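You operate a simulated robot arm through the tools that you are given. There is no shell and no other tool.

You run a simulated two-armed robot. Do the job below in one go: nothing can be reset, and whatever is moved stays where it is left.

JOB
Turn the warmer off and swap the scorched block for the cream one.
Fine: open the clear lid once the lamp is out; scorched one into the red tray first; lid shut again. Where these are worked on the way, their far stop is far enough and under half their travel is too little: clear lid.
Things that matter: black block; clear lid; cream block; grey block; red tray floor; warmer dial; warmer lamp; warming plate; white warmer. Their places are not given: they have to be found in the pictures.

The check looks at the end state, three seconds after you hand in, the way a careful person would. Anything else that was tipped, shoved, dropped, spilled or broken makes it a failure. A push-on lid holds only when it is set on centred and level and pressed home; a screw cap is set on level and turned clockwise until tight.

ROBOT AND FRAMES
Two 7-joint arms with fingered hands on one trunk that stands fixed in place. Base frame: the origin is at the foot of the trunk, x ahead of it, y to its left, z up; the work surface is at about z = 866. Readings come in mm, rad, newtons and seconds.
The left shoulder is at [80, 197, 1440], the right one opposite. With the tool pointing down near the work surface each hand reaches from about 100 to 740 mm from the base axis, measured 20 degrees to its own side. Payload 4 kg a hand.
The tool frame of a hand sits at the grasp point between the pads (the TCP): z along the fingers, y along the line on which they close. The tips reach 26 mm beyond it. The gripper opens to 132 mm; its body begins 73 mm behind the TCP. The gripper is a hand of 4 fingers: y runs from the thumb to the fingers, the wrist lies at [0, 0, -239] in the tool frame, and closing takes about 1.5 s.
Orientation is told as [roll, pitch, yaw] about the base's x, y, z axes, in that order, counted from this pose: with the fingers straight down and closing along the base's y, the tool's x points along the base's -x, its y along +y and its z along -z.

CONTROLS
- The arms move only by the tool step_arm. It takes "left_series", "right_series" or both (then of equal length, played together; a hand with none holds still); each is a list that holds one entry, the list of rows, each a list of 6 numbers: the shift along the tool's x, y, z in units of 50 mm (1.0 is 50 mm), then the turn, a rotation vector about the tool's x, y, z in units of 8 degrees (1.0 is 8 degrees). In form: [[[dx, dy, dz, rx, ry, rz], ...]]. A call has 1 to 20 rows; each row shifts and turns the commanded pose from where the row before left it, along the tool's axes as they then stand. "left_fingers" and "right_fingers" are, for a hand that has rows, the closure in counts, from 0 (fully open) to 255 (shut), set as the call begins (left out, the last holds). A call with a number of a shift or a turn outside -1 to 1 is refused whole. Each row takes 0.2 s and may step no farther than 50 mm and 0.15 rad from the row before; otherwise, or with a gripper value out of range, the whole call is refused. Where a pose cannot be reached the arm comes as near as it can. A force on the tool above 60 N (or 10 N above the force at the start of the call, whichever is more), or a blocked arm, ends the call early, and 0.2 s more pass. The fingers move at their own pace (about 72 mm/s each) and stop on an object; they squeeze with about 23 N. The grip force told is the motor's: it shows also when the fingers shut on nothing. Time passes only in rows, and 0.2 s behind the last, so rows that do not move let the fingers close. The reply holds the time, the measured pose of the TCP, the force on the tool along the base axes, the opening and the grip force, in the units named above and with some noise, with the torque about the TCP (base axes, N m) and any sound that the robot's microphone picked up, and new pictures: "pictures" is both (left out), scene, wrist or none (wrist: the cameras of the hands that moved).
- Cameras (640 x 400 px; columns grow to the right, rows downward): "scene" is now at [104.6, -7.1, 1594.6]; the picture's right is [-0.11, -0.99, 0.00], its down [-0.78, 0.09, -0.62] and it looks along [0.61, -0.07, -0.79] (base axes); focal length 321 px, centre (320, 200). "left" rides on the left gripper at [-68, 2, -97] in its tool frame; the picture's right is [-0.03, -1.00, 0.00], its down [0.82, -0.02, -0.58] and it looks along [0.58, -0.01, 0.82] (tool axes); focal length 270 px, centre (320, 200). "right" rides on the right gripper at [68, 2, -97] in its tool frame; the picture's right is [-0.03, 1.00, 0.00], its down [-0.82, -0.02, -0.58] and it looks along [-0.58, -0.01, 0.82] (tool axes); focal length 270 px, centre (320, 200).
- raise_lower(by): slides the trunk up (or, below 0, down) by that many mm; the arms and the scene camera ride with it, the base frame stays. It gives what a move gives, with no picture.
- finger_targets(finger1, finger2, finger3, thumb_bend, hand): sets how far each is bent, from 0 (flat) to 1 (curled in); at 0.3 the hand is open as for a grip, at 0.7 the pads meet at the TCP. One left out holds its place. A second passes; each finger stops where it meets its share of the squeeze, and holds until it gets a number again. A gripper value or a shape takes the hand back. It gives what a move gives, with no picture; readings hold the bend of each and the force on the fingers (four entries, about 0 where the hand has none), thumb and palm.
- hand_shape(shape, hand): the hand has 4 fingers and takes this shape, open, in about a second: jaw (thumb against the fingers, like two jaws); tri (thumb and two fingers); tip (a fingertip pinch); poke (one finger out to press); point (the index stretched); flat (the hand flat); cup (the hand cupped); fist (a fist). The gripper value then closes the fingers along that shape, each until it touches; the sizes above hold for jaw. It gives what a move gives, with no picture.
- pan_tilt(pan, tilt): turns the head with the scene camera to pan (to the left, within 1.501 rad either way) and tilt (down, from -0.506 to 1.204), counted from straight ahead of the robot. It gives what a move gives, and a new picture of the scene camera.
- probe_pixels(camera, pixels): there is no depth. For up to 12 entries [column, row, z] of the newest picture of that camera ("zoom" is the newest enlarged one), the place [x, y] in the base frame at which the ray of that pixel passes the height z, good to about 2 mm. The clock stands still meanwhile.
- close_up(camera, box): a new picture of the part [left, top, right, bottom] of that camera's present view, enlarged. The clock stands still meanwhile.
- job_done(): hands the job in; it is judged then, once.

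Leave the grippers open and the arms clear of the work at the hand-in unless told otherwise.

The tools are called after "Emit:" by a JSON object that holds its "name" and its "arguments". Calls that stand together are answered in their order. step_arm: Moves the arms, as the interface text tells. Its arguments: {"type":"object","properties":{"left_series":{"type":"array","items":{"type":"array","items":{"type":"array","items":{"type":"number"}}}},"left_fingers":{"type":"number"},"right_series":{"type":"array","items":{"type":"array","items":{"type":"array","items":{"type":"number"}}}},"right_fingers":{"type":"number"},"pictures":{"type":"string","enum":["both","scene","wrist","none"]}},"required":[]} The other tools are called the same way: raise_lower (by) moves the trunk up or down; hand_shape (shape, hand) gives the hand a shape; finger_targets (finger1, finger2, finger3, thumb_bend, hand) moves the fingers one by one; pan_tilt (pan, tilt) turns the head that bears the scene camera; probe_pixels (camera, pixels) gives the place at which the rays of pixels pass given heights; close_up (camera, box) takes an enlarged picture of a part of a camera's view; job_done () hands the job in.

At the start:

```text
clock: 0.0
left_ee_pos: [596.9, 217.2, 1137.8]
left_orientation: [0.0, 0.0, 0.001]
left_wrist_force: [0.7, 0.1, 0.2]
left_ft_torque: [0.01, 0.02, 0.0]
left_width: 132.0
left_finger_force: 0.1
left_shape: jaw
left_bend: [0.3, 0.3, 0.3, 0.3]
left_finger forces: [0.1, 0.0, 0.0, 0.0, 0.1, 0.1]
right_ee_pos: [559.2, -309.2, 1138.6]
right_orientation: [0.0, 0.0, 0.001]
right_wrist_force: [0.5, 1.0, 0.0]
right_ft_torque: [0.01, -0.03, -0.02]
right_width: 132.1
right_finger_force: 0.1
right_shape: jaw
right_bend: [0.3, 0.3, 0.3, 0.3]
right_finger forces: [0.0, 0.1, 0.1, 0.0, 0.0, 0.0]
trunk travel left (down, up): [-750.0, 90.0]
head pan, tilt (commanded): [-0.11, 0.906]
```

scene: 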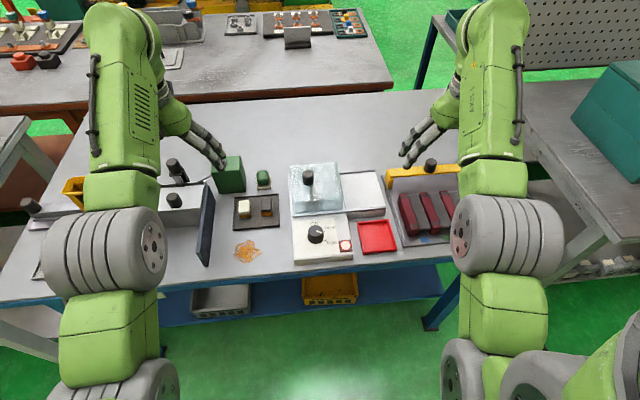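
right: 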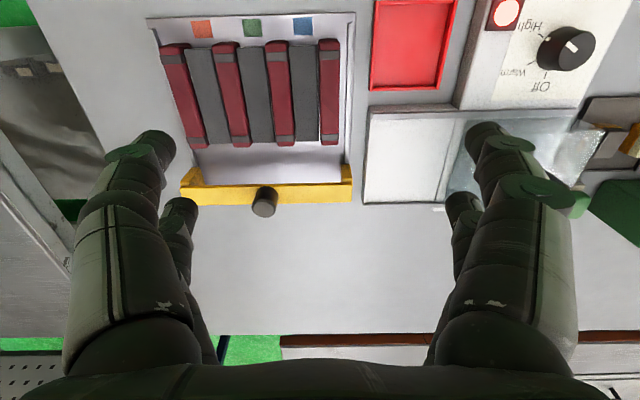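
left: 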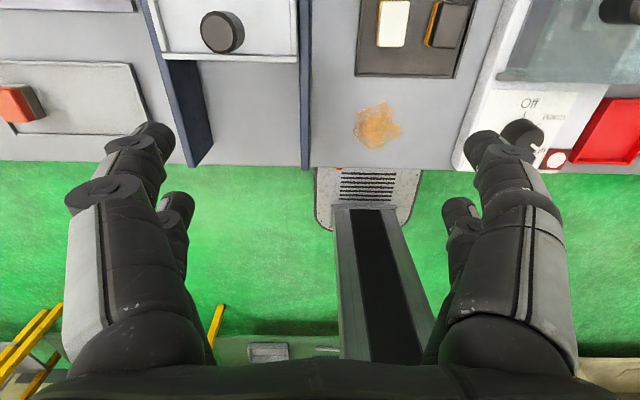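

I see the white warmer in the middle of the scene picture (about (320,215)) with a dial at (315,235), a clear lid with a knob at (308,178), a red tray at (377,237), and a tray with cream and dark blocks at (256,210). I'll enlarge these regions first.

Emit:
{"name": "close_up", "arguments": {"camera": "scene", "box": [220, 140, 420, 280]}}

Emit:
{"name": "close_up", "arguments": {"camera": "right", "box": [340, 0, 640, 220]}}

Emit:
{"name": "close_up", "arguments": {"camera": "left", "box": [340, 0, 640, 200]}}

```text
2.86 times, centred on (320, 210) of scene
```

zoom: 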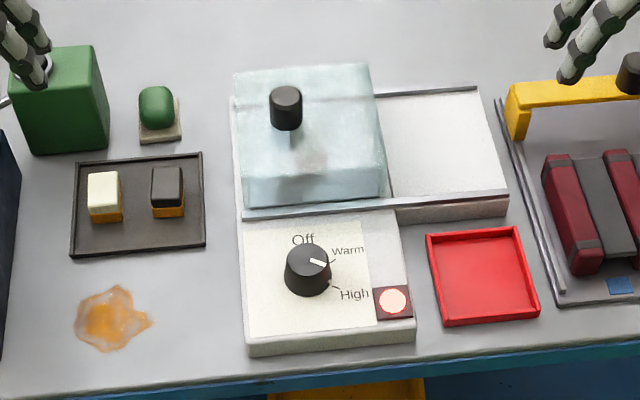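

```text
1.82 times, centred on (490, 110) of right
```

zoom: 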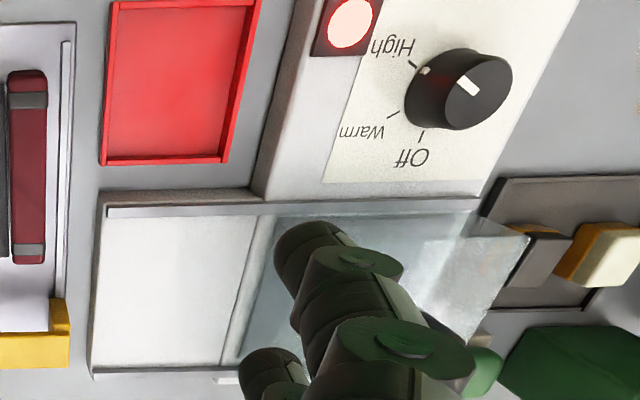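

```text
2.00 times, centred on (490, 100) of left
```

zoom: 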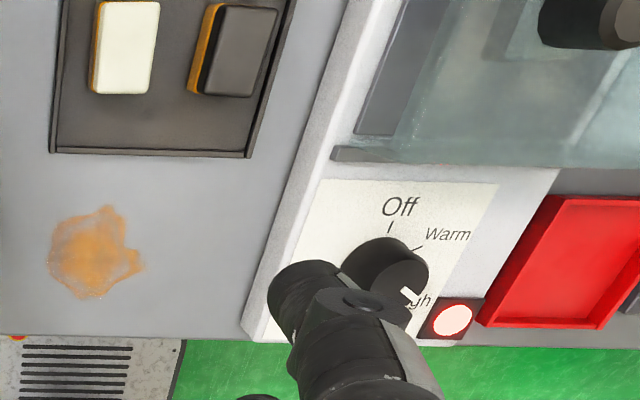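

The lid looks like it sits on two rails that run to the right (over the white shelf). The lamp is lit, and the dial mark points at or near High. I'll take a tighter enlargement of the warmer front to read the dial and the block.

Emit:
{"name": "close_up", "arguments": {"camera": "scene", "box": [280, 210, 360, 260]}}

Emit:
{"name": "close_up", "arguments": {"camera": "scene", "box": [280, 155, 400, 225]}}

Emit:
{"name": "close_up", "arguments": {"camera": "scene", "box": [220, 160, 290, 240]}}

```text
8.00 times, centred on (320, 235) of scene
```

zoom: 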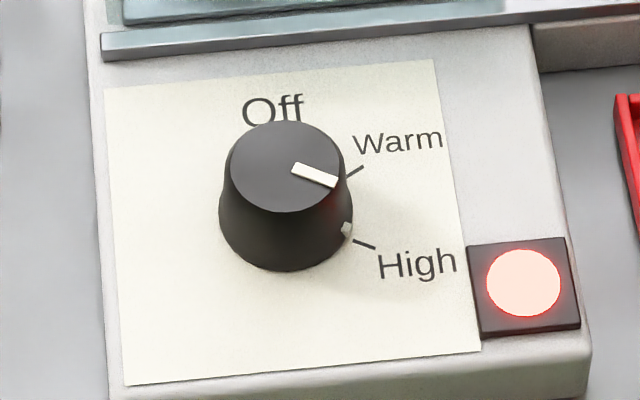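

```text
5.33 times, centred on (340, 190) of scene
```

zoom: 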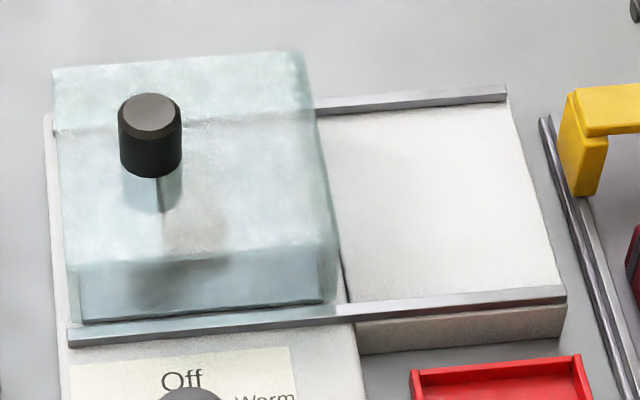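

```text
5.00 times, centred on (255, 200) of scene
```

zoom: 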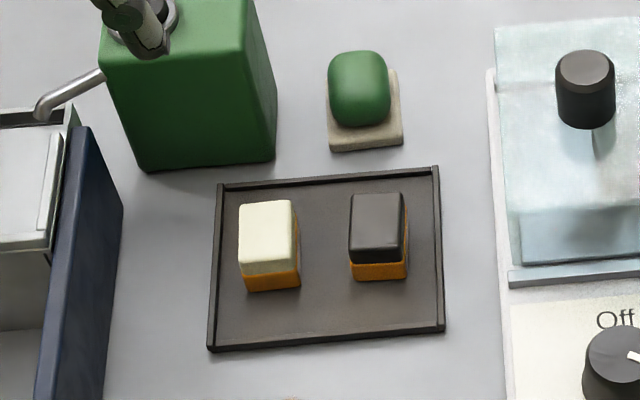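

The dial mark points at High. In the newest enlargement the tray with cream and dark blocks is clear. I'll now probe several scene pixels at several heights to get the layout.

Emit:
{"name": "probe_pixels", "arguments": {"camera": "scene", "pixels": [[315, 231, 866], [315, 231, 920], [315, 231, 960], [308, 176, 920], [308, 176, 980], [377, 237, 866], [256, 210, 866], [293, 264, 866], [354, 258, 866], [388, 207, 866], [244, 206, 890], [269, 205, 890]]}}

Emit:
{"name": "probe_pixels", "arguments": {"camera": "right", "pixels": [[572, 46, 920], [572, 46, 960], [410, 45, 866], [372, 90, 866], [438, 88, 866], [504, 14, 900], [366, 204, 900], [456, 104, 866], [456, 104, 900], [625, 140, 890]]}}

Emit:
{"name": "probe_pixels", "arguments": {"camera": "left", "pixels": [[543, 145, 920], [543, 145, 960], [393, 22, 890], [448, 25, 890], [356, 76, 866], [456, 77, 866], [463, 165, 866], [556, 160, 900], [570, 161, 866]]}}

```text
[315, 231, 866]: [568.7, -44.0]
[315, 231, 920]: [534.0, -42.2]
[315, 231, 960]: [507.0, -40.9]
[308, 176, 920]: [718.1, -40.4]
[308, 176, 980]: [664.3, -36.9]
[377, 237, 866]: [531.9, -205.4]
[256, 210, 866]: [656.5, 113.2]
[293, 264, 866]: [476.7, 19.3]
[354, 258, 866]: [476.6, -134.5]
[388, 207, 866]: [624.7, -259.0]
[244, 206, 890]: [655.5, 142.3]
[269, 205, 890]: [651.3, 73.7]
```

```text
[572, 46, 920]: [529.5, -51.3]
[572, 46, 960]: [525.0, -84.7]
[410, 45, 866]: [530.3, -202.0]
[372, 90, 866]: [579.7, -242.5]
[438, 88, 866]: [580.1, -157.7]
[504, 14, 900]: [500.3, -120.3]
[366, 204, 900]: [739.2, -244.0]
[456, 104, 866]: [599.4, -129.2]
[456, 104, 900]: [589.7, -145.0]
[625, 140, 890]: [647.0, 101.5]
```

```text
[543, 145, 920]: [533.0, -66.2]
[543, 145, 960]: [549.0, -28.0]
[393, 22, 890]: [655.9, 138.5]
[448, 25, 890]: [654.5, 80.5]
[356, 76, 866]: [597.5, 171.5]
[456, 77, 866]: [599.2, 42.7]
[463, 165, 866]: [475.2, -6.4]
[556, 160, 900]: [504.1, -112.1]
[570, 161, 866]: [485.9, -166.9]
```

Readings so far: the dial top is around (530,-45) at z≈925, the cream block is around (655,140), the red tray is around (531,-203), and the lid knob is around (665,-37). I'll move the right hand at its present height to about (470,-60), so its wrist camera sees the dial and the lid.

Emit:
{"name": "step_arm", "arguments": {"right_series": [[[0.297, 0.83, 0, 0, 0, 0], [0.297, 0.83, 0, 0, 0, 0], [0.297, 0.83, 0, 0, 0, 0], [0.297, 0.83, 0, 0, 0, 0], [0.297, 0.83, 0, 0, 0, 0], [0.297, 0.83, 0, 0, 0, 0]]], "pictures": "both"}}

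```text
clock: 1.4
left_ee_pos: [595.8, 217.1, 1137.8]
left_orientation: [-0.002, 0.001, -0.001]
left_wrist_force: [-0.3, -0.6, -0.1]
left_ft_torque: [0.0, -0.01, 0.02]
left_width: 132.0
left_finger_force: 0.1
left_shape: jaw
left_bend: [0.3, 0.3, 0.3, 0.3]
left_finger forces: [0.0, 0.1, 0.1, 0.1, 0.0, 0.0]
right_ee_pos: [520.7, -56.6, 1113.7]
right_orientation: [0.0, 0.0, 0.0]
right_wrist_force: [-0.7, 0.2, 0.0]
right_ft_torque: [0.01, -0.02, -0.02]
right_width: 131.9
right_finger_force: 0.0
right_shape: jaw
right_bend: [0.3, 0.3, 0.3, 0.3]
right_finger forces: [0.0, 0.1, 0.1, 0.1, 0.0, 0.0]
right hand out of reach, approached as far as the arm can: row 2, 3, 4, 5
trunk travel left (down, up): [-750.0, 90.0]
head pan, tilt (commanded): [-0.11, 0.906]
```

scene: 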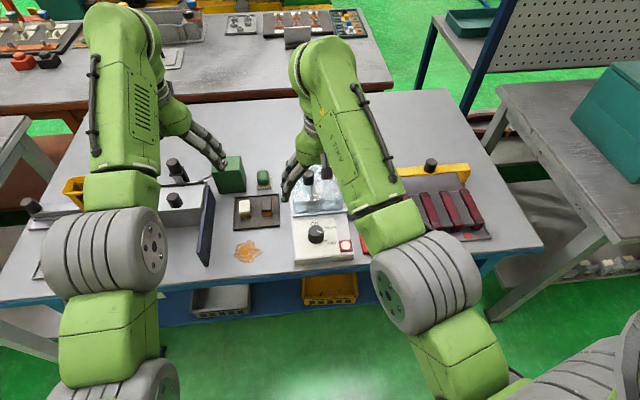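
right: 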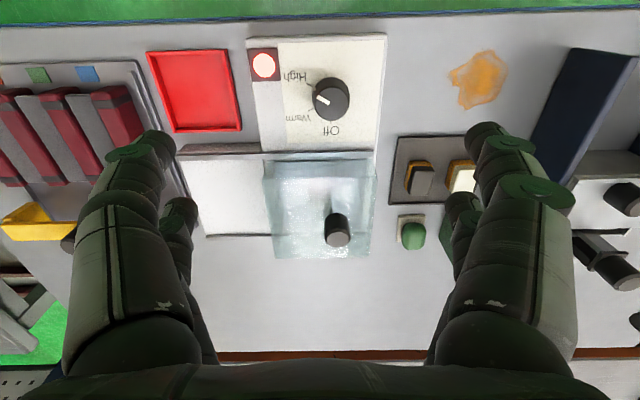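

The right hand stopped at (520.7,-56.6,1113.7) because the target was out of reach. Its camera sees the dial at (331,97) and the lid knob at (337,230). I'll enlarge those views.

Emit:
{"name": "close_up", "arguments": {"camera": "right", "box": [240, 30, 400, 130]}}

Emit:
{"name": "close_up", "arguments": {"camera": "right", "box": [180, 130, 440, 290]}}

Emit:
{"name": "probe_pixels", "arguments": {"camera": "right", "pixels": [[331, 98, 866], [331, 98, 900], [331, 98, 925], [337, 240, 920], [337, 240, 960], [337, 240, 980], [264, 65, 900], [195, 90, 866], [412, 236, 866], [420, 180, 890], [264, 150, 900], [376, 150, 900]]}}

Emit:
{"name": "probe_pixels", "arguments": {"camera": "scene", "pixels": [[315.8, 231, 900], [315.8, 231, 925], [308, 176, 960], [308, 176, 970], [308, 176, 990], [346, 245, 900]]}}

```text
4.00 times, centred on (320, 80) of right
```

zoom: 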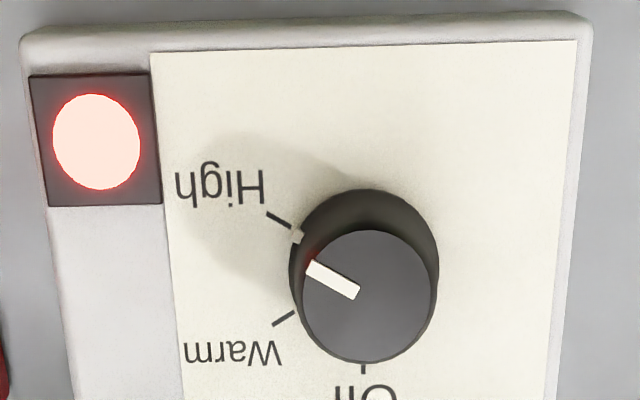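

```text
2.46 times, centred on (310, 210) of right
```

zoom: 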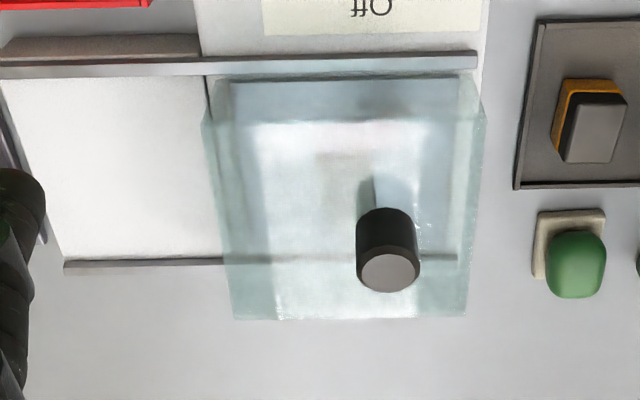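

```text
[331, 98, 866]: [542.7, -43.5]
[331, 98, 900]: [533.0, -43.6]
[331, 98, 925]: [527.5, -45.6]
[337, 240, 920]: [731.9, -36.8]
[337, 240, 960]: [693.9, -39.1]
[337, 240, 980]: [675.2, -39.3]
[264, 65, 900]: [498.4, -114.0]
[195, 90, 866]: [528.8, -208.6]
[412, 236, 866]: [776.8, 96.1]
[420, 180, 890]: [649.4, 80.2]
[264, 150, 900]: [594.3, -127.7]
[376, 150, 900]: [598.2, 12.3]
```

```text
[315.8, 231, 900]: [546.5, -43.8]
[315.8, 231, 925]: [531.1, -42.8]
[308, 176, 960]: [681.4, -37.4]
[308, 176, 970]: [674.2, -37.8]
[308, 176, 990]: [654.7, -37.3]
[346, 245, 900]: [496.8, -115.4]
```

The dial top centre comes out near (534,-43.5) at z≈921, and the panel is near z≈900. The turn from High to Off is about 115–120° counter-clockwise seen from above. Before I go down I'll look at the hand's shape in the scene view.

Emit:
{"name": "close_up", "arguments": {"camera": "scene", "box": [260, 100, 380, 220]}}

Emit:
{"name": "close_up", "arguments": {"camera": "left", "box": [400, 0, 640, 200]}}

```text
3.33 times, centred on (320, 160) of scene
```

zoom: 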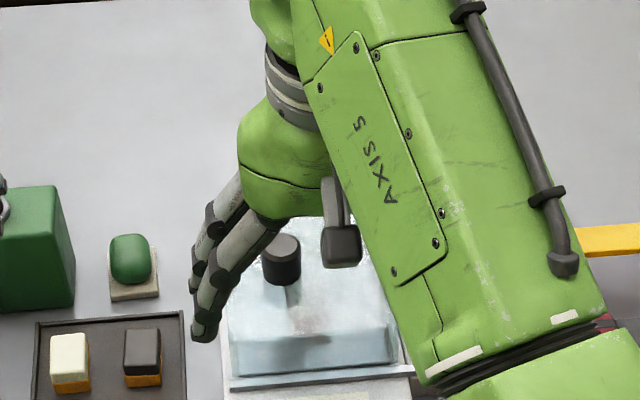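

```text
2.00 times, centred on (520, 100) of left
```

zoom: 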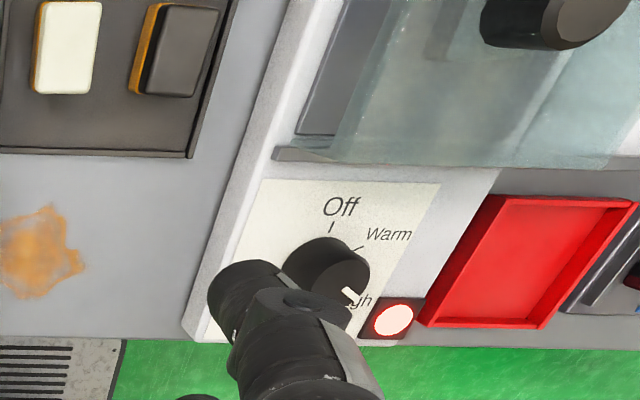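

I'll make a short test step toward a point above the dial: 13 mm in x, 13 mm in y, 50 mm down, with the fingers part closed. This also shows whether the commanded pose follows the measured one.

Emit:
{"name": "step_arm", "arguments": {"right_series": [[[-0.133, 0.131, 0.5, 0, 0, 0], [-0.133, 0.131, 0.5, 0, 0, 0], [0, 0, 0, 0, 0, 0], [0, 0, 0, 0, 0, 0]]], "right_fingers": 120, "pictures": "wrist"}}

```text
clock: 2.4
left_ee_pos: [594.3, 216.8, 1139.0]
left_orientation: [-0.001, -0.001, 0.001]
left_wrist_force: [1.6, -1.3, 0.0]
left_ft_torque: [0.02, 0.02, 0.01]
left_width: 131.9
left_finger_force: 0.1
left_shape: jaw
left_bend: [0.3, 0.3, 0.3, 0.3]
left_finger forces: [0.0, 0.0, 0.0, 0.1, 0.0, 0.1]
right_ee_pos: [530.6, -48.1, 1065.3]
right_orientation: [0.0, 0.0, 0.0]
right_wrist_force: [-0.3, 0.7, -0.2]
right_ft_torque: [-0.02, -0.04, 0.03]
right_width: 70.5
right_finger_force: 0.1
right_shape: jaw
right_bend: [0.72, 0.72, 0.72, 0.7]
right_finger forces: [0.0, 0.1, 0.0, 0.1, 0.0, 0.0]
trunk travel left (down, up): [-750.0, 90.0]
head pan, tilt (commanded): [-0.11, 0.906]
```

right: 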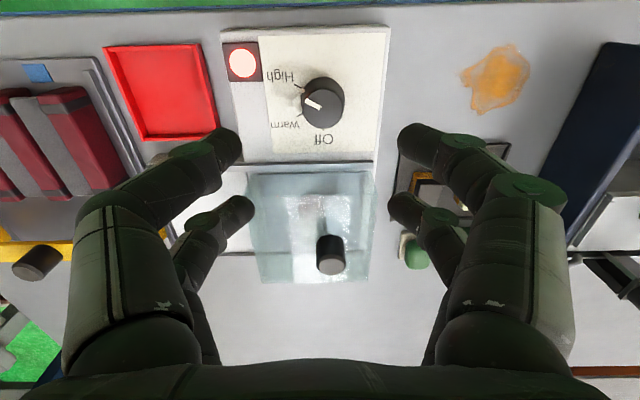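

The commanded pose does follow the measured one. With 120 counts the opening is 70 mm, and the fingers sit as two pairs about ±18 mm from the centre line. I'll enlarge the dial again from here to refine its centre.

Emit:
{"name": "close_up", "arguments": {"camera": "right", "box": [240, 40, 400, 140]}}

```text
4.00 times, centred on (320, 90) of right
```

zoom: 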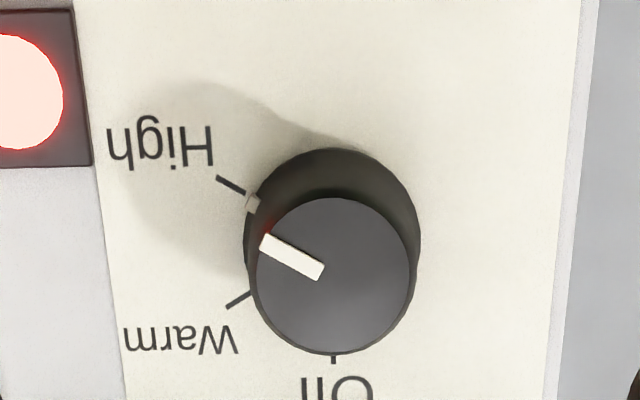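

I'll probe the dial's top centre, its base, and the tick marks in this enlarged picture.

Emit:
{"name": "probe_pixels", "arguments": {"camera": "zoom", "pixels": [[333, 276, 920], [333, 276, 930], [333, 276, 940], [331, 147, 900], [243, 235, 900], [420, 235, 900], [231, 185, 900], [238, 300, 900], [333, 360, 900], [257, 276, 925], [409, 276, 925], [333, 197, 925]]}}

Emit:
{"name": "close_up", "arguments": {"camera": "scene", "box": [280, 210, 360, 260]}}

```text
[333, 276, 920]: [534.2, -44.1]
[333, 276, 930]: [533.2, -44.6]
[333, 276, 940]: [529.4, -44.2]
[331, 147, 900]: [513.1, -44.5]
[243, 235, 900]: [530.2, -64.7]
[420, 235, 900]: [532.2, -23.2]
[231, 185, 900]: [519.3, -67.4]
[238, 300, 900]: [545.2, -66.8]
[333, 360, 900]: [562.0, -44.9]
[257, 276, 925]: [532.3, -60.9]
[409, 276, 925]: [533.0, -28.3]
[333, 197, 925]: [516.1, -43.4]
```

```text
8.00 times, centred on (320, 235) of scene
```

zoom: 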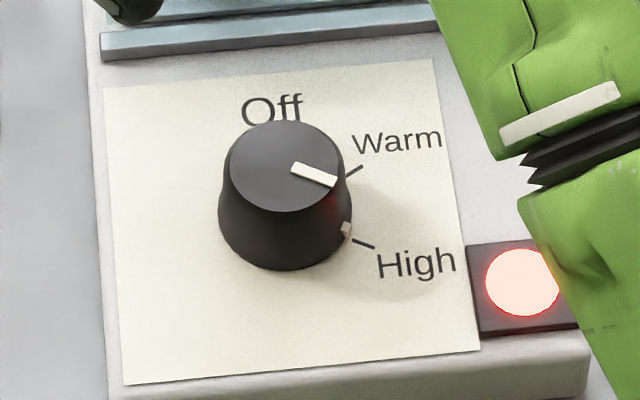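

I'll probe the same dial features in the scene enlargement to triangulate heights.

Emit:
{"name": "probe_pixels", "arguments": {"camera": "zoom", "pixels": [[285, 270, 890], [285, 270, 900], [285, 270, 910], [286, 167, 915], [286, 167, 920], [286, 167, 925], [286, 167, 930], [286, 167, 935], [286, 212, 925], [286, 212, 930]]}}

```text
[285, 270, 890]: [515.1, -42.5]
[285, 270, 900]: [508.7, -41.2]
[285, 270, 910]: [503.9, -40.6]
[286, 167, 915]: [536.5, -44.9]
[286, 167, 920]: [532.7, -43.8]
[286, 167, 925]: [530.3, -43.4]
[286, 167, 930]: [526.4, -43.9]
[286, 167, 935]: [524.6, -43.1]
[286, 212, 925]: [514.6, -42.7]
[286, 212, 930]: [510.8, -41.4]
```

The dial top is at z≈920, the panel at z≈894, and the dial axis at (534,-44). I'll turn the hand to yaw -30°, set the opening to about 60 mm, and come down to z≈960 above the dial.

Emit:
{"name": "step_arm", "arguments": {"right_series": [[[-0.068, 0.082, 0.5, 0, 0, 0], [0, 0, 0.4, 0, 0, 0.9375], [0, 0, 0.4, 0, 0, 0.9375], [0, 0, 0.4, 0, 0, 0.9375], [0, 0, 0.4, 0, 0, 0.9375], [0, 0, 0, 0, 0, 0]]], "right_fingers": 140, "pictures": "both"}}

```text
clock: 3.8
left_ee_pos: [596.0, 217.4, 1138.9]
left_orientation: [0.001, 0.0, 0.0]
left_wrist_force: [-0.1, -0.1, 0.1]
left_ft_torque: [-0.02, -0.03, 0.02]
left_width: 132.0
left_finger_force: 0.0
left_shape: jaw
left_bend: [0.3, 0.3, 0.3, 0.3]
left_finger forces: [0.0, 0.0, 0.0, 0.1, 0.0, 0.0]
right_ee_pos: [533.3, -43.1, 963.8]
right_orientation: [0.0, 0.0, -0.526]
right_wrist_force: [-0.6, 0.7, -0.2]
right_ft_torque: [-0.01, -0.01, 0.01]
right_width: 59.7
right_finger_force: 0.1
right_shape: jaw
right_bend: [0.73, 0.73, 0.73, 0.7]
right_finger forces: [0.0, 0.0, 0.1, 0.1, 0.0, 0.0]
trunk travel left (down, up): [-750.0, 90.0]
head pan, tilt (commanded): [-0.11, 0.906]
```

scene: 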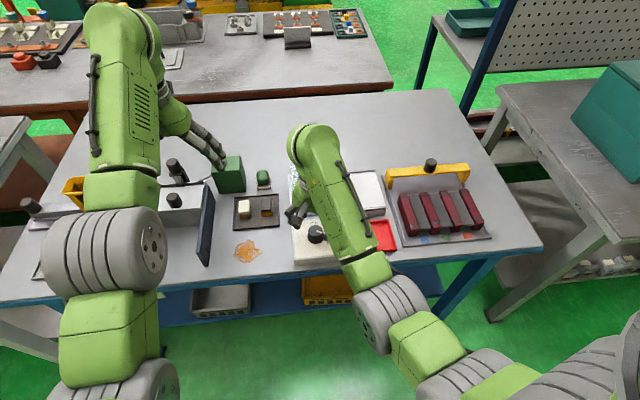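
right: 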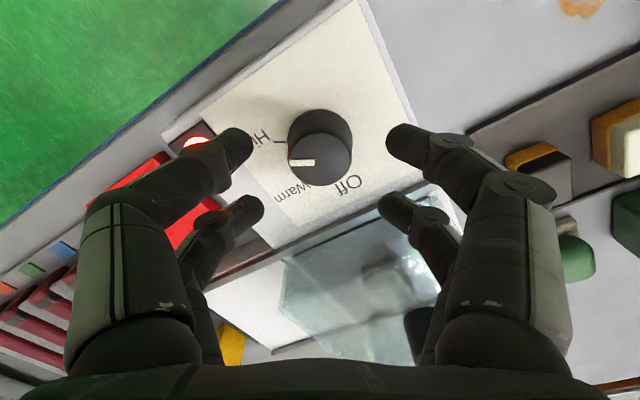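

Alignment looks right, with the dial at (320,160), which is where a point straight below the TCP should appear. I'll go down 35 mm to z≈929 with the fingers still open.

Emit:
{"name": "step_arm", "arguments": {"right_series": [[[0, 0, 0.25, 0, 0, 0], [0, 0, 0.25, 0, 0, 0], [0, 0, 0.2, 0, 0, 0], [0, 0, 0, 0, 0, 0]]], "pictures": "both"}}

```text
clock: 4.8
left_ee_pos: [596.2, 217.2, 1139.1]
left_orientation: [-0.001, 0.0, 0.0]
left_wrist_force: [-0.1, -0.7, 0.1]
left_ft_torque: [-0.02, -0.01, 0.03]
left_width: 131.7
left_finger_force: 0.1
left_shape: jaw
left_bend: [0.3, 0.3, 0.3, 0.3]
left_finger forces: [0.0, 0.1, 0.0, 0.0, 0.0, 0.0]
right_ee_pos: [532.5, -43.6, 928.8]
right_orientation: [-0.001, 0.0, -0.524]
right_wrist_force: [-0.3, -1.2, 0.0]
right_ft_torque: [0.02, 0.01, 0.01]
right_width: 60.2
right_finger_force: 0.0
right_shape: jaw
right_bend: [0.73, 0.73, 0.73, 0.7]
right_finger forces: [0.0, 0.0, 0.1, 0.1, 0.0, 0.1]
trunk travel left (down, up): [-750.0, 90.0]
head pan, tilt (commanded): [-0.11, 0.906]
```

scene: 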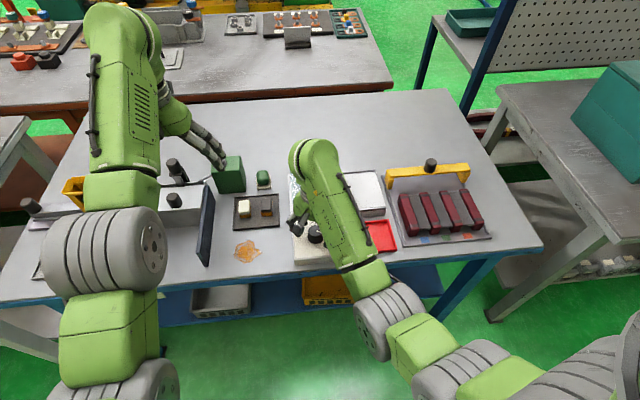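
right: 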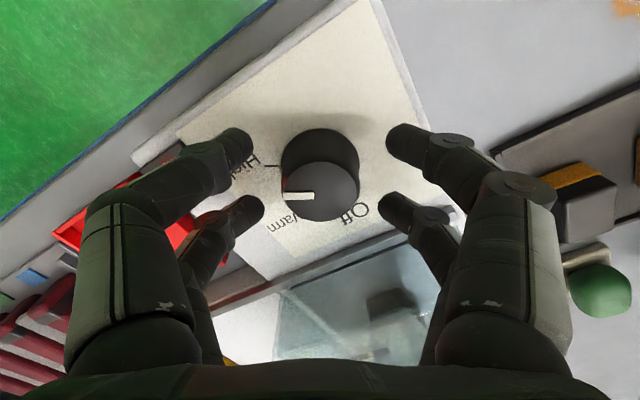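

The dial sits centred between the four fingertips. I'll close on it while holding still.

Emit:
{"name": "step_arm", "arguments": {"right_series": [[[0, 0, 0, 0, 0, 0], [0, 0, 0, 0, 0, 0], [0, 0, 0, 0, 0, 0], [0, 0, 0, 0, 0, 0]]], "right_fingers": 255, "pictures": "wrist"}}

```text
clock: 5.8
left_ee_pos: [596.7, 217.3, 1137.8]
left_orientation: [-0.001, 0.0, -0.001]
left_wrist_force: [-0.5, -0.6, 1.0]
left_ft_torque: [-0.03, 0.03, -0.01]
left_width: 131.9
left_finger_force: 0.1
left_shape: jaw
left_bend: [0.3, 0.3, 0.3, 0.3]
left_finger forces: [0.0, 0.0, 0.1, 0.1, 0.1, 0.0]
right_ee_pos: [532.5, -43.6, 926.8]
right_orientation: [-0.001, -0.002, -0.524]
right_wrist_force: [0.4, 0.3, -3.8]
right_ft_torque: [0.05, -0.03, 0.09]
right_width: 14.5
right_finger_force: 22.8
right_shape: jaw
right_bend: [0.72, 0.73, 0.73, 0.7]
right_finger forces: [24.4, 22.4, 21.8, 0.0, 17.2, 0.0]
trunk travel left (down, up): [-750.0, 90.0]
head pan, tilt (commanded): [-0.11, 0.906]
```

right: 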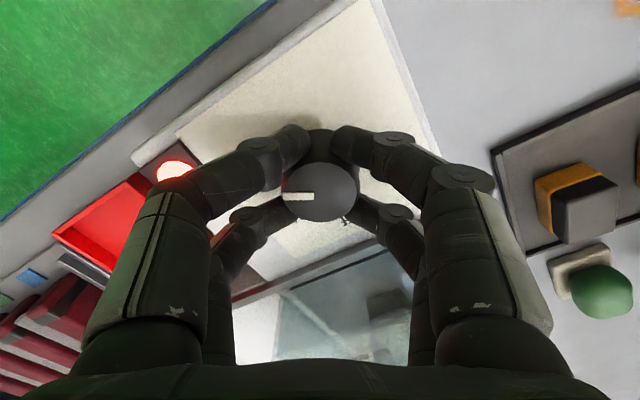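

The fingers hold the dial (grip about 22 N, small wrist force). I'll turn counter-clockwise by 30° first and check that the dial follows.

Emit:
{"name": "step_arm", "arguments": {"right_series": [[[0, 0, 0, 0, 0, -0.75], [0, 0, 0, 0, 0, -0.75], [0, 0, 0, 0, 0, -0.75], [0, 0, 0, 0, 0, -0.75], [0, 0, 0, 0, 0, -0.75], [0, 0, 0, 0, 0, 0]]], "pictures": "wrist"}}

```text
clock: 7.2
left_ee_pos: [595.6, 216.2, 1137.5]
left_orientation: [-0.001, -0.001, -0.001]
left_wrist_force: [-0.4, 0.2, -0.2]
left_ft_torque: [-0.02, 0.0, 0.0]
left_width: 131.9
left_finger_force: 0.1
left_shape: jaw
left_bend: [0.3, 0.3, 0.3, 0.3]
left_finger forces: [0.0, 0.1, 0.0, 0.0, 0.0, 0.0]
right_ee_pos: [532.2, -42.6, 927.1]
right_orientation: [0.001, 0.0, 0.002]
right_wrist_force: [-0.1, -3.2, 2.3]
right_ft_torque: [0.02, -0.07, 0.01]
right_width: 12.7
right_finger_force: 23.2
right_shape: jaw
right_bend: [0.72, 0.73, 0.73, 0.72]
right_finger forces: [22.3, 22.8, 29.1, 0.1, 20.3, 0.0]
trunk travel left (down, up): [-750.0, 90.0]
head pan, tilt (commanded): [-0.11, 0.906]
```

right: 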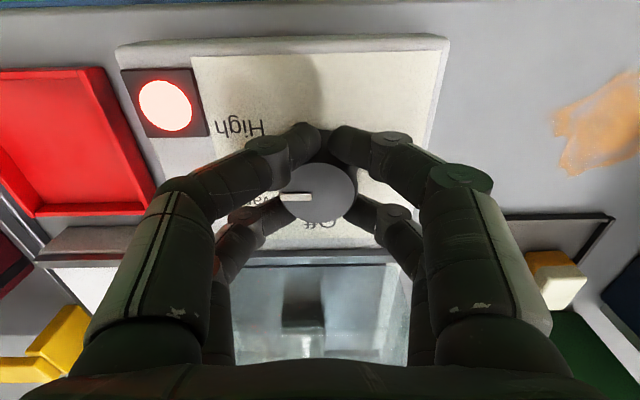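

The dial followed the hand: its mark now points along -y, 30° further. I'll turn another 30° to yaw +30° and stop there, so the knuckles stay away from the lid.

Emit:
{"name": "step_arm", "arguments": {"right_series": [[[0, 0, 0, 0, 0, -0.75], [0, 0, 0, 0, 0, -0.75], [0, 0, 0, 0, 0, -0.75], [0, 0, 0, 0, 0, -0.75], [0, 0, 0, 0, 0, -0.75], [0, 0, 0, 0, 0, 0]]], "pictures": "both"}}

```text
clock: 8.6
left_ee_pos: [595.2, 217.0, 1139.7]
left_orientation: [0.001, -0.001, 0.0]
left_wrist_force: [0.1, 0.7, 0.1]
left_ft_torque: [0.0, -0.01, -0.02]
left_width: 132.0
left_finger_force: 0.0
left_shape: jaw
left_bend: [0.3, 0.3, 0.3, 0.3]
left_finger forces: [0.0, 0.1, 0.1, 0.0, 0.1, 0.1]
right_ee_pos: [532.5, -45.1, 927.9]
right_orientation: [0.001, -0.002, 0.523]
right_wrist_force: [0.2, -7.5, 7.8]
right_ft_torque: [-0.12, -0.03, -0.05]
right_width: 12.7
right_finger_force: 22.9
right_shape: jaw
right_bend: [0.72, 0.73, 0.73, 0.71]
right_finger forces: [22.2, 22.4, 28.3, 0.0, 22.1, 0.0]
trunk travel left (down, up): [-750.0, 90.0]
head pan, tilt (commanded): [-0.11, 0.906]
```

scene: 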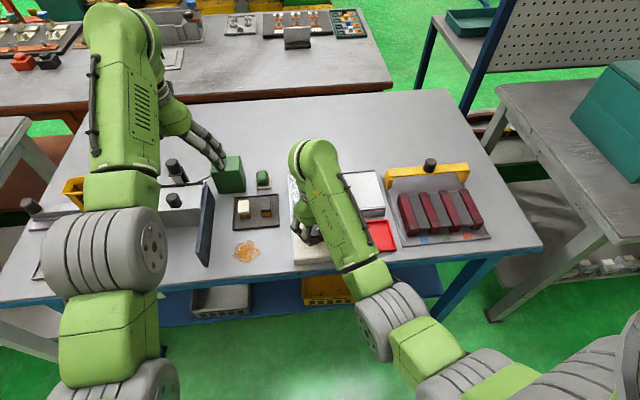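
right: 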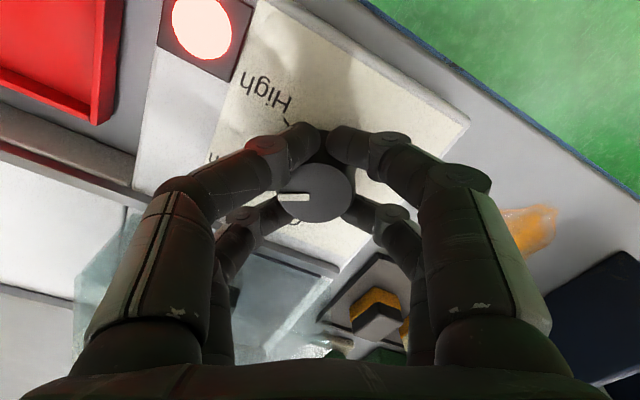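

The dial is now near Warm, with the lamp still lit. I'll open to about 60 mm, turn the open hand back to yaw -30° in place (no contact at that opening), and look again.

Emit:
{"name": "step_arm", "arguments": {"right_series": [[[0, 0, 0, 0, 0, 0], [0, 0, 0, 0, 0, 0], [0, 0, 0, 0, 0, 0], [0, 0, 0, 0, 0, 0]]], "right_fingers": 140, "pictures": "wrist"}}

Emit:
{"name": "step_arm", "arguments": {"right_series": [[[0, 0, 0, 0, 0, 0.9375], [0, 0, 0, 0, 0, 0.9375], [0, 0, 0, 0, 0, 0.9375], [0, 0, 0, 0, 0, 0.9375], [0, 0, 0, 0, 0, 0.9375], [0, 0, 0, 0, 0, 0.9375], [0, 0, 0, 0, 0, 0.9375], [0, 0, 0, 0, 0, 0.9375], [0, 0, 0, 0, 0, 0]]], "pictures": "wrist"}}

```text
clock: 9.6
left_ee_pos: [595.8, 217.2, 1140.2]
left_orientation: [0.001, 0.0, 0.0]
left_wrist_force: [0.3, 0.0, 0.4]
left_ft_torque: [0.01, -0.01, -0.04]
left_width: 131.9
left_finger_force: 0.0
left_shape: jaw
left_bend: [0.3, 0.3, 0.3, 0.3]
left_finger forces: [0.0, 0.0, 0.0, 0.1, 0.0, 0.0]
right_ee_pos: [531.6, -42.6, 926.9]
right_orientation: [-0.001, -0.002, 0.524]
right_wrist_force: [-0.5, 0.5, -0.6]
right_ft_torque: [-0.03, 0.03, 0.01]
right_width: 59.3
right_finger_force: 0.1
right_shape: jaw
right_bend: [0.73, 0.73, 0.73, 0.7]
right_finger forces: [0.0, 0.0, 0.0, 0.0, 0.0, 0.0]
trunk travel left (down, up): [-750.0, 90.0]
head pan, tilt (commanded): [-0.11, 0.906]
```

right: 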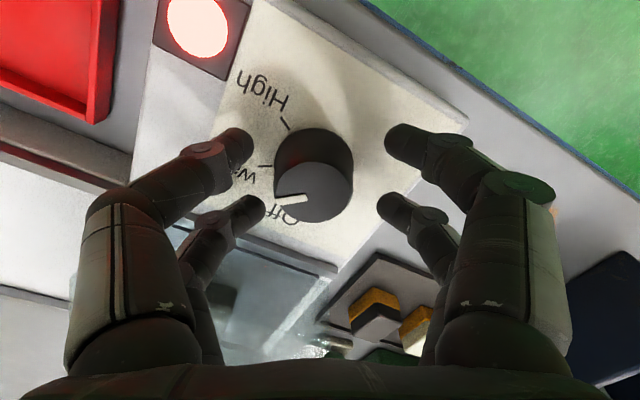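

```text
clock: 11.6
left_ee_pos: [597.4, 217.9, 1139.0]
left_orientation: [0.001, 0.001, 0.0]
left_wrist_force: [-0.9, -0.2, -0.2]
left_ft_torque: [0.0, -0.01, -0.02]
left_width: 132.1
left_finger_force: 0.0
left_shape: jaw
left_bend: [0.3, 0.3, 0.3, 0.3]
left_finger forces: [0.1, 0.0, 0.1, 0.1, 0.0, 0.0]
right_ee_pos: [531.3, -42.3, 927.6]
right_orientation: [0.0, -0.001, -0.526]
right_wrist_force: [0.9, -0.3, 0.2]
right_ft_torque: [0.01, -0.01, -0.01]
right_width: 59.0
right_finger_force: 0.1
right_shape: jaw
right_bend: [0.73, 0.73, 0.73, 0.7]
right_finger forces: [0.0, 0.0, 0.0, 0.0, 0.0, 0.1]
trunk travel left (down, up): [-750.0, 90.0]
head pan, tilt (commanded): [-0.11, 0.906]
```

right: 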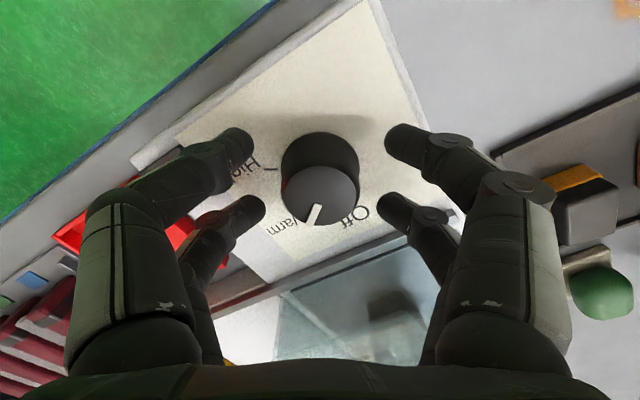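

The dial mark is at Warm now. I'll close again and turn another 60° counter-clockwise to Off, in two halves.

Emit:
{"name": "step_arm", "arguments": {"right_series": [[[0, 0, 0, 0, 0, 0], [0, 0, 0, 0, 0, 0], [0, 0, 0, 0, 0, 0], [0, 0, 0, 0, 0, 0]]], "right_fingers": 255, "pictures": "none"}}

Emit:
{"name": "step_arm", "arguments": {"right_series": [[[0, 0, 0, 0, 0, -0.75], [0, 0, 0, 0, 0, -0.75], [0, 0, 0, 0, 0, -0.75], [0, 0, 0, 0, 0, -0.75], [0, 0, 0, 0, 0, -0.75], [0, 0, 0, 0, 0, -0.75], [0, 0, 0, 0, 0, -0.75], [0, 0, 0, 0, 0, 0]]], "pictures": "wrist"}}

```text
clock: 12.6
left_ee_pos: [596.4, 217.5, 1138.4]
left_orientation: [0.001, 0.0, 0.0]
left_wrist_force: [0.1, -1.1, 0.8]
left_ft_torque: [0.0, -0.02, -0.03]
left_width: 131.7
left_finger_force: 0.1
left_shape: jaw
left_bend: [0.3, 0.3, 0.3, 0.3]
left_finger forces: [0.0, 0.0, 0.0, 0.0, 0.0, 0.1]
right_ee_pos: [532.3, -42.5, 926.3]
right_orientation: [-0.001, 0.002, -0.523]
right_wrist_force: [-1.2, 3.9, -4.5]
right_ft_torque: [0.06, -0.05, 0.0]
right_width: 9.9
right_finger_force: 22.7
right_shape: jaw
right_bend: [0.72, 0.73, 0.73, 0.72]
right_finger forces: [22.6, 24.5, 25.1, 0.0, 17.5, 0.0]
trunk travel left (down, up): [-750.0, 90.0]
head pan, tilt (commanded): [-0.11, 0.906]
```

```text
clock: 14.4
left_ee_pos: [596.0, 215.8, 1139.2]
left_orientation: [0.001, 0.0, 0.0]
left_wrist_force: [-0.7, -0.5, -0.7]
left_ft_torque: [0.01, -0.01, 0.0]
left_width: 131.8
left_finger_force: 0.1
left_shape: jaw
left_bend: [0.3, 0.3, 0.3, 0.3]
left_finger forces: [0.1, 0.0, 0.0, 0.1, 0.1, 0.0]
right_ee_pos: [530.4, -44.3, 926.7]
right_orientation: [0.0, 0.003, 0.21]
right_wrist_force: [-9.9, -5.4, -12.2]
right_ft_torque: [-0.16, 0.14, -0.01]
right_width: 9.7
right_finger_force: 23.3
right_shape: jaw
right_bend: [0.72, 0.73, 0.73, 0.72]
right_finger forces: [26.3, 22.0, 24.7, 0.0, 19.2, 0.0]
trunk travel left (down, up): [-750.0, 90.0]
head pan, tilt (commanded): [-0.11, 0.906]
```

right: 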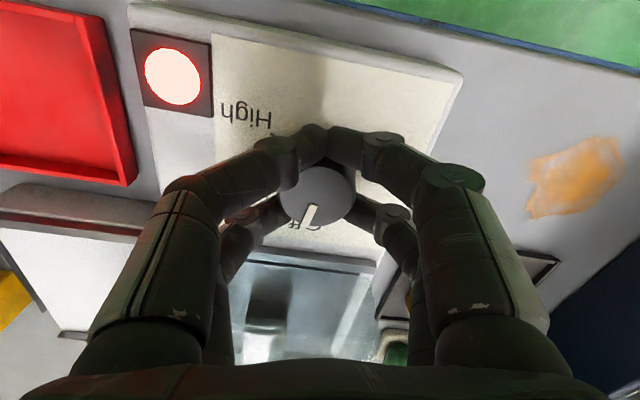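

The lamp is still lit after 42° more, and the forces are modest (about 16 N). I'll turn 18° more, which should put the mark on Off.

Emit:
{"name": "step_arm", "arguments": {"right_series": [[[0, 0, 0, 0, 0, -0.75], [0, 0, 0, 0, 0, -0.75], [0, 0, 0, 0, 0, -0.75], [0, 0, 0, 0, 0, 0]]], "pictures": "both"}}

```text
clock: 15.4
left_ee_pos: [595.1, 214.9, 1140.3]
left_orientation: [0.002, -0.003, 0.0]
left_wrist_force: [0.1, -1.0, 0.9]
left_ft_torque: [0.0, -0.01, 0.01]
left_width: 131.7
left_finger_force: 0.2
left_shape: jaw
left_bend: [0.3, 0.3, 0.3, 0.3]
left_finger forces: [0.0, 0.0, 0.0, 0.1, 0.0, 0.2]
right_ee_pos: [530.0, -44.7, 927.6]
right_orientation: [0.001, -0.001, 0.525]
right_wrist_force: [-17.0, -6.7, -10.3]
right_ft_torque: [-0.16, 0.26, -0.52]
right_width: 8.1
right_finger_force: 22.9
right_shape: jaw
right_bend: [0.71, 0.73, 0.72, 0.73]
right_finger forces: [28.9, 27.1, 20.7, 0.1, 27.9, 0.0]
trunk travel left (down, up): [-750.0, 90.0]
head pan, tilt (commanded): [-0.11, 0.906]
```

scene: 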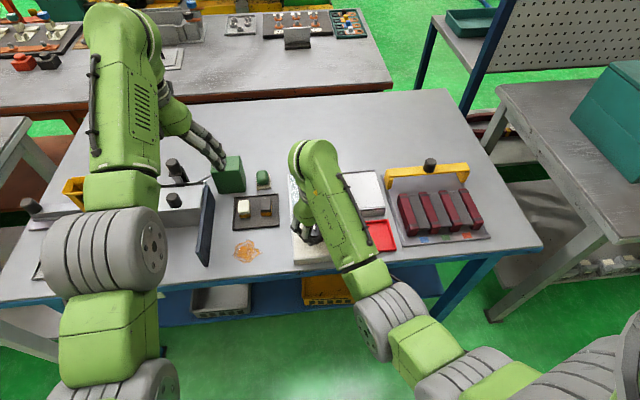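
right: 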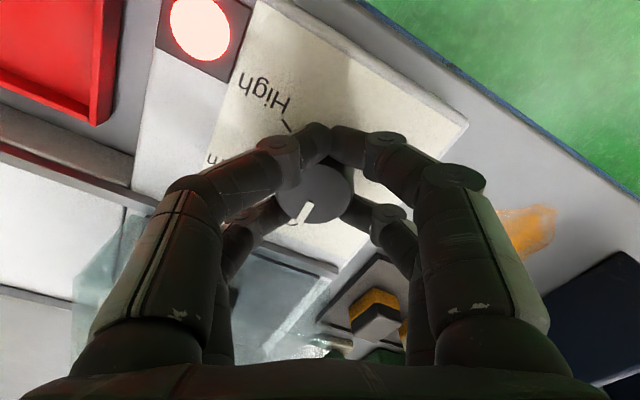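

The mark seems to be on Off and the twist torque rose to about 0.5 N·m, which looks like a stop. The lamp still shows bright. I'll release and look.

Emit:
{"name": "step_arm", "arguments": {"right_series": [[[0, 0, 0, 0, 0, 0], [0, 0, 0, 0, 0, 0], [0, 0, 0, 0, 0, 0], [0, 0, -0.5, 0, 0, 0], [0, 0, -0.5, 0, 0, 0], [0, 0, 0, 0, 0, 0]]], "right_fingers": 140, "pictures": "both"}}

Emit:
{"name": "close_up", "arguments": {"camera": "right", "box": [140, 0, 460, 240]}}

```text
clock: 16.8
left_ee_pos: [596.4, 217.1, 1137.8]
left_orientation: [-0.002, 0.0, 0.001]
left_wrist_force: [0.0, 0.0, -0.3]
left_ft_torque: [-0.02, 0.0, 0.01]
left_width: 132.1
left_finger_force: 0.1
left_shape: jaw
left_bend: [0.3, 0.3, 0.3, 0.3]
left_finger forces: [0.0, 0.0, 0.1, 0.1, 0.0, 0.0]
right_ee_pos: [532.9, -42.5, 975.5]
right_orientation: [-0.001, -0.001, 0.524]
right_wrist_force: [0.5, -0.1, 0.3]
right_ft_torque: [0.0, 0.0, 0.03]
right_width: 59.3
right_finger_force: 0.0
right_shape: jaw
right_bend: [0.73, 0.73, 0.73, 0.7]
right_finger forces: [0.0, 0.0, 0.0, 0.1, 0.1, 0.0]
trunk travel left (down, up): [-750.0, 90.0]
head pan, tilt (commanded): [-0.11, 0.906]
```

scene: 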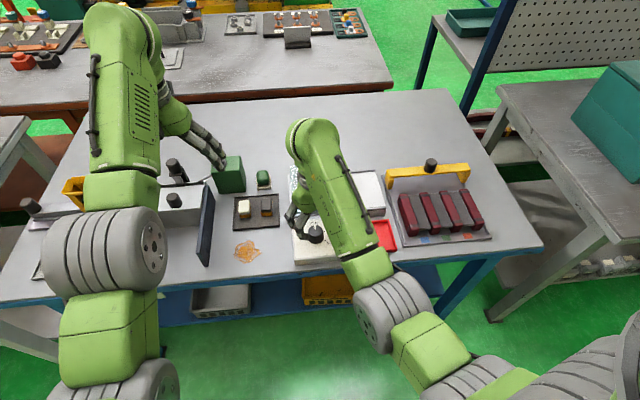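
right: 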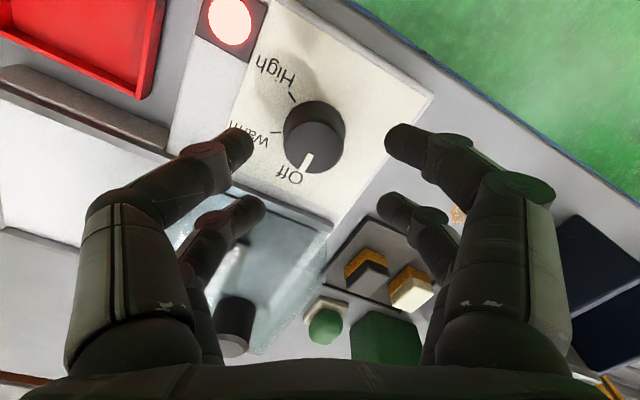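

```text
1.67 times, centred on (300, 120) of right
```

zoom: 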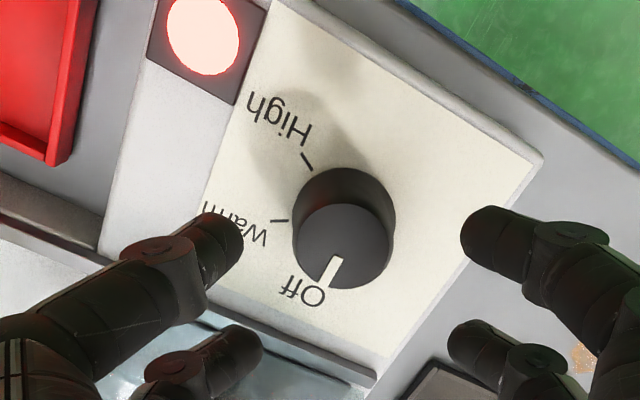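

The mark points at Off by eye, but the lamp is still lit; it may go out with a delay or need a few more degrees. I'll turn the hand back to yaw 0 and rise, to view dial and lamp squarely.

Emit:
{"name": "step_arm", "arguments": {"right_series": [[[0, 0, -0.5, 0, 0, 0.75], [0, 0, -0.5, 0, 0, 0.75], [0, 0, -0.4, 0, 0, 0.75], [0, 0, -0.4, 0, 0, 0.75], [0, 0, 0, 0, 0, 0.75], [0, 0, 0, 0, 0, 0], [0, 0, 0, 0, 0, 0]]], "pictures": "wrist"}}

Emit:
{"name": "close_up", "arguments": {"camera": "right", "box": [200, 20, 400, 150]}}

```text
clock: 18.4
left_ee_pos: [596.6, 217.0, 1139.4]
left_orientation: [-0.001, 0.0, 0.002]
left_wrist_force: [-0.1, 0.2, -0.9]
left_ft_torque: [0.06, -0.01, 0.0]
left_width: 131.9
left_finger_force: 0.1
left_shape: jaw
left_bend: [0.3, 0.3, 0.3, 0.3]
left_finger forces: [0.0, 0.0, 0.0, 0.0, 0.0, 0.0]
right_ee_pos: [531.9, -43.0, 1066.0]
right_orientation: [0.001, 0.001, 0.001]
right_wrist_force: [0.9, 1.0, 0.4]
right_ft_torque: [0.0, 0.01, 0.01]
right_width: 59.1
right_finger_force: 0.1
right_shape: jaw
right_bend: [0.73, 0.73, 0.73, 0.7]
right_finger forces: [0.0, 0.0, 0.0, 0.0, 0.1, 0.1]
trunk travel left (down, up): [-750.0, 90.0]
head pan, tilt (commanded): [-0.11, 0.906]
```

right: 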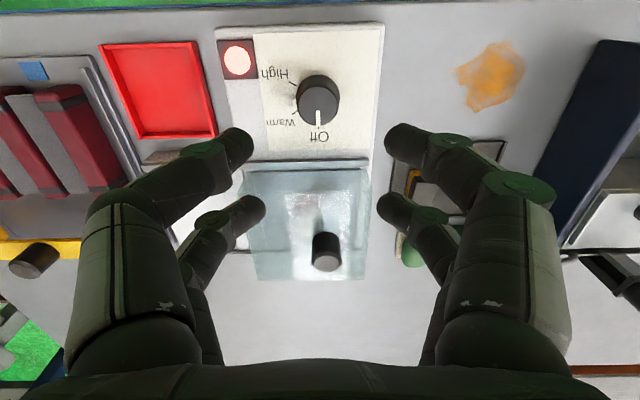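

```text
3.08 times, centred on (300, 85) of right
```

zoom: 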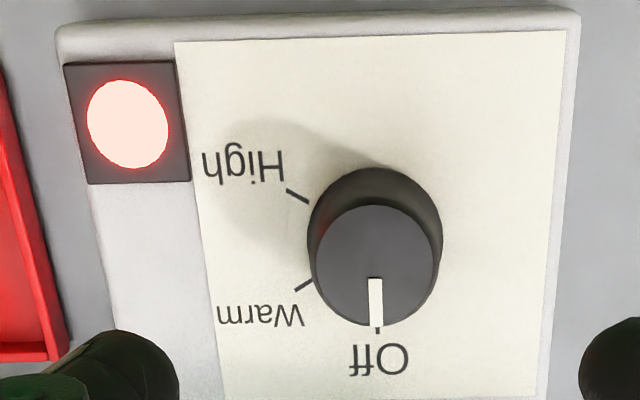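

The mark is exactly on the Off tick and the lamp is still lit. I'll wait a couple of seconds in place and look again.

Emit:
{"name": "step_arm", "arguments": {"right_series": [[[0, 0, 0, 0, 0, 0], [0, 0, 0, 0, 0, 0], [0, 0, 0, 0, 0, 0], [0, 0, 0, 0, 0, 0], [0, 0, 0, 0, 0, 0], [0, 0, 0, 0, 0, 0], [0, 0, 0, 0, 0, 0], [0, 0, 0, 0, 0, 0], [0, 0, 0, 0, 0, 0], [0, 0, 0, 0, 0, 0], [0, 0, 0, 0, 0, 0], [0, 0, 0, 0, 0, 0], [0, 0, 0, 0, 0, 0], [0, 0, 0, 0, 0, 0], [0, 0, 0, 0, 0, 0]]], "pictures": "wrist"}}

Emit:
{"name": "close_up", "arguments": {"camera": "right", "box": [200, 20, 400, 150]}}

```text
clock: 21.6
left_ee_pos: [595.8, 216.8, 1138.8]
left_orientation: [-0.001, 0.0, 0.001]
left_wrist_force: [0.2, 0.0, 0.2]
left_ft_torque: [-0.05, 0.0, 0.0]
left_width: 131.8
left_finger_force: 0.1
left_shape: jaw
left_bend: [0.3, 0.3, 0.3, 0.3]
left_finger forces: [0.1, 0.0, 0.1, 0.1, 0.0, 0.0]
right_ee_pos: [532.4, -42.4, 1067.9]
right_orientation: [0.002, 0.0, 0.0]
right_wrist_force: [0.0, -0.4, 0.2]
right_ft_torque: [0.01, -0.01, -0.01]
right_width: 59.3
right_finger_force: 0.0
right_shape: jaw
right_bend: [0.73, 0.73, 0.73, 0.7]
right_finger forces: [0.0, 0.0, 0.0, 0.0, 0.0, 0.0]
trunk travel left (down, up): [-750.0, 90.0]
head pan, tilt (commanded): [-0.11, 0.906]
```

right: 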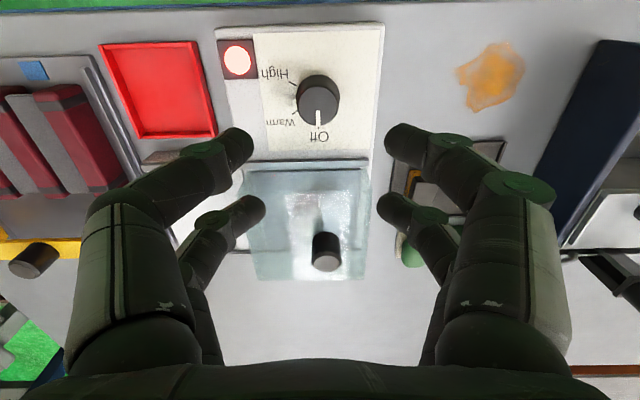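

```text
3.08 times, centred on (300, 85) of right
```

zoom: 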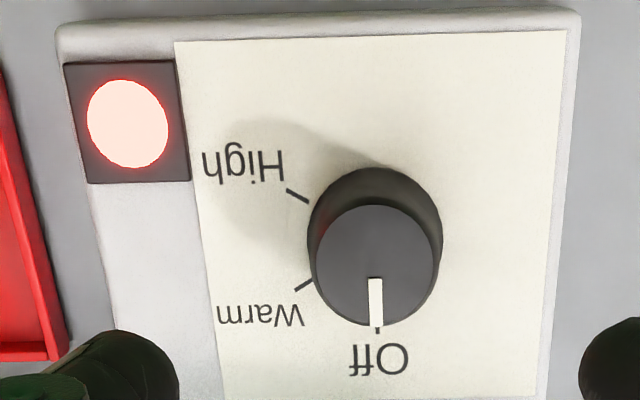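

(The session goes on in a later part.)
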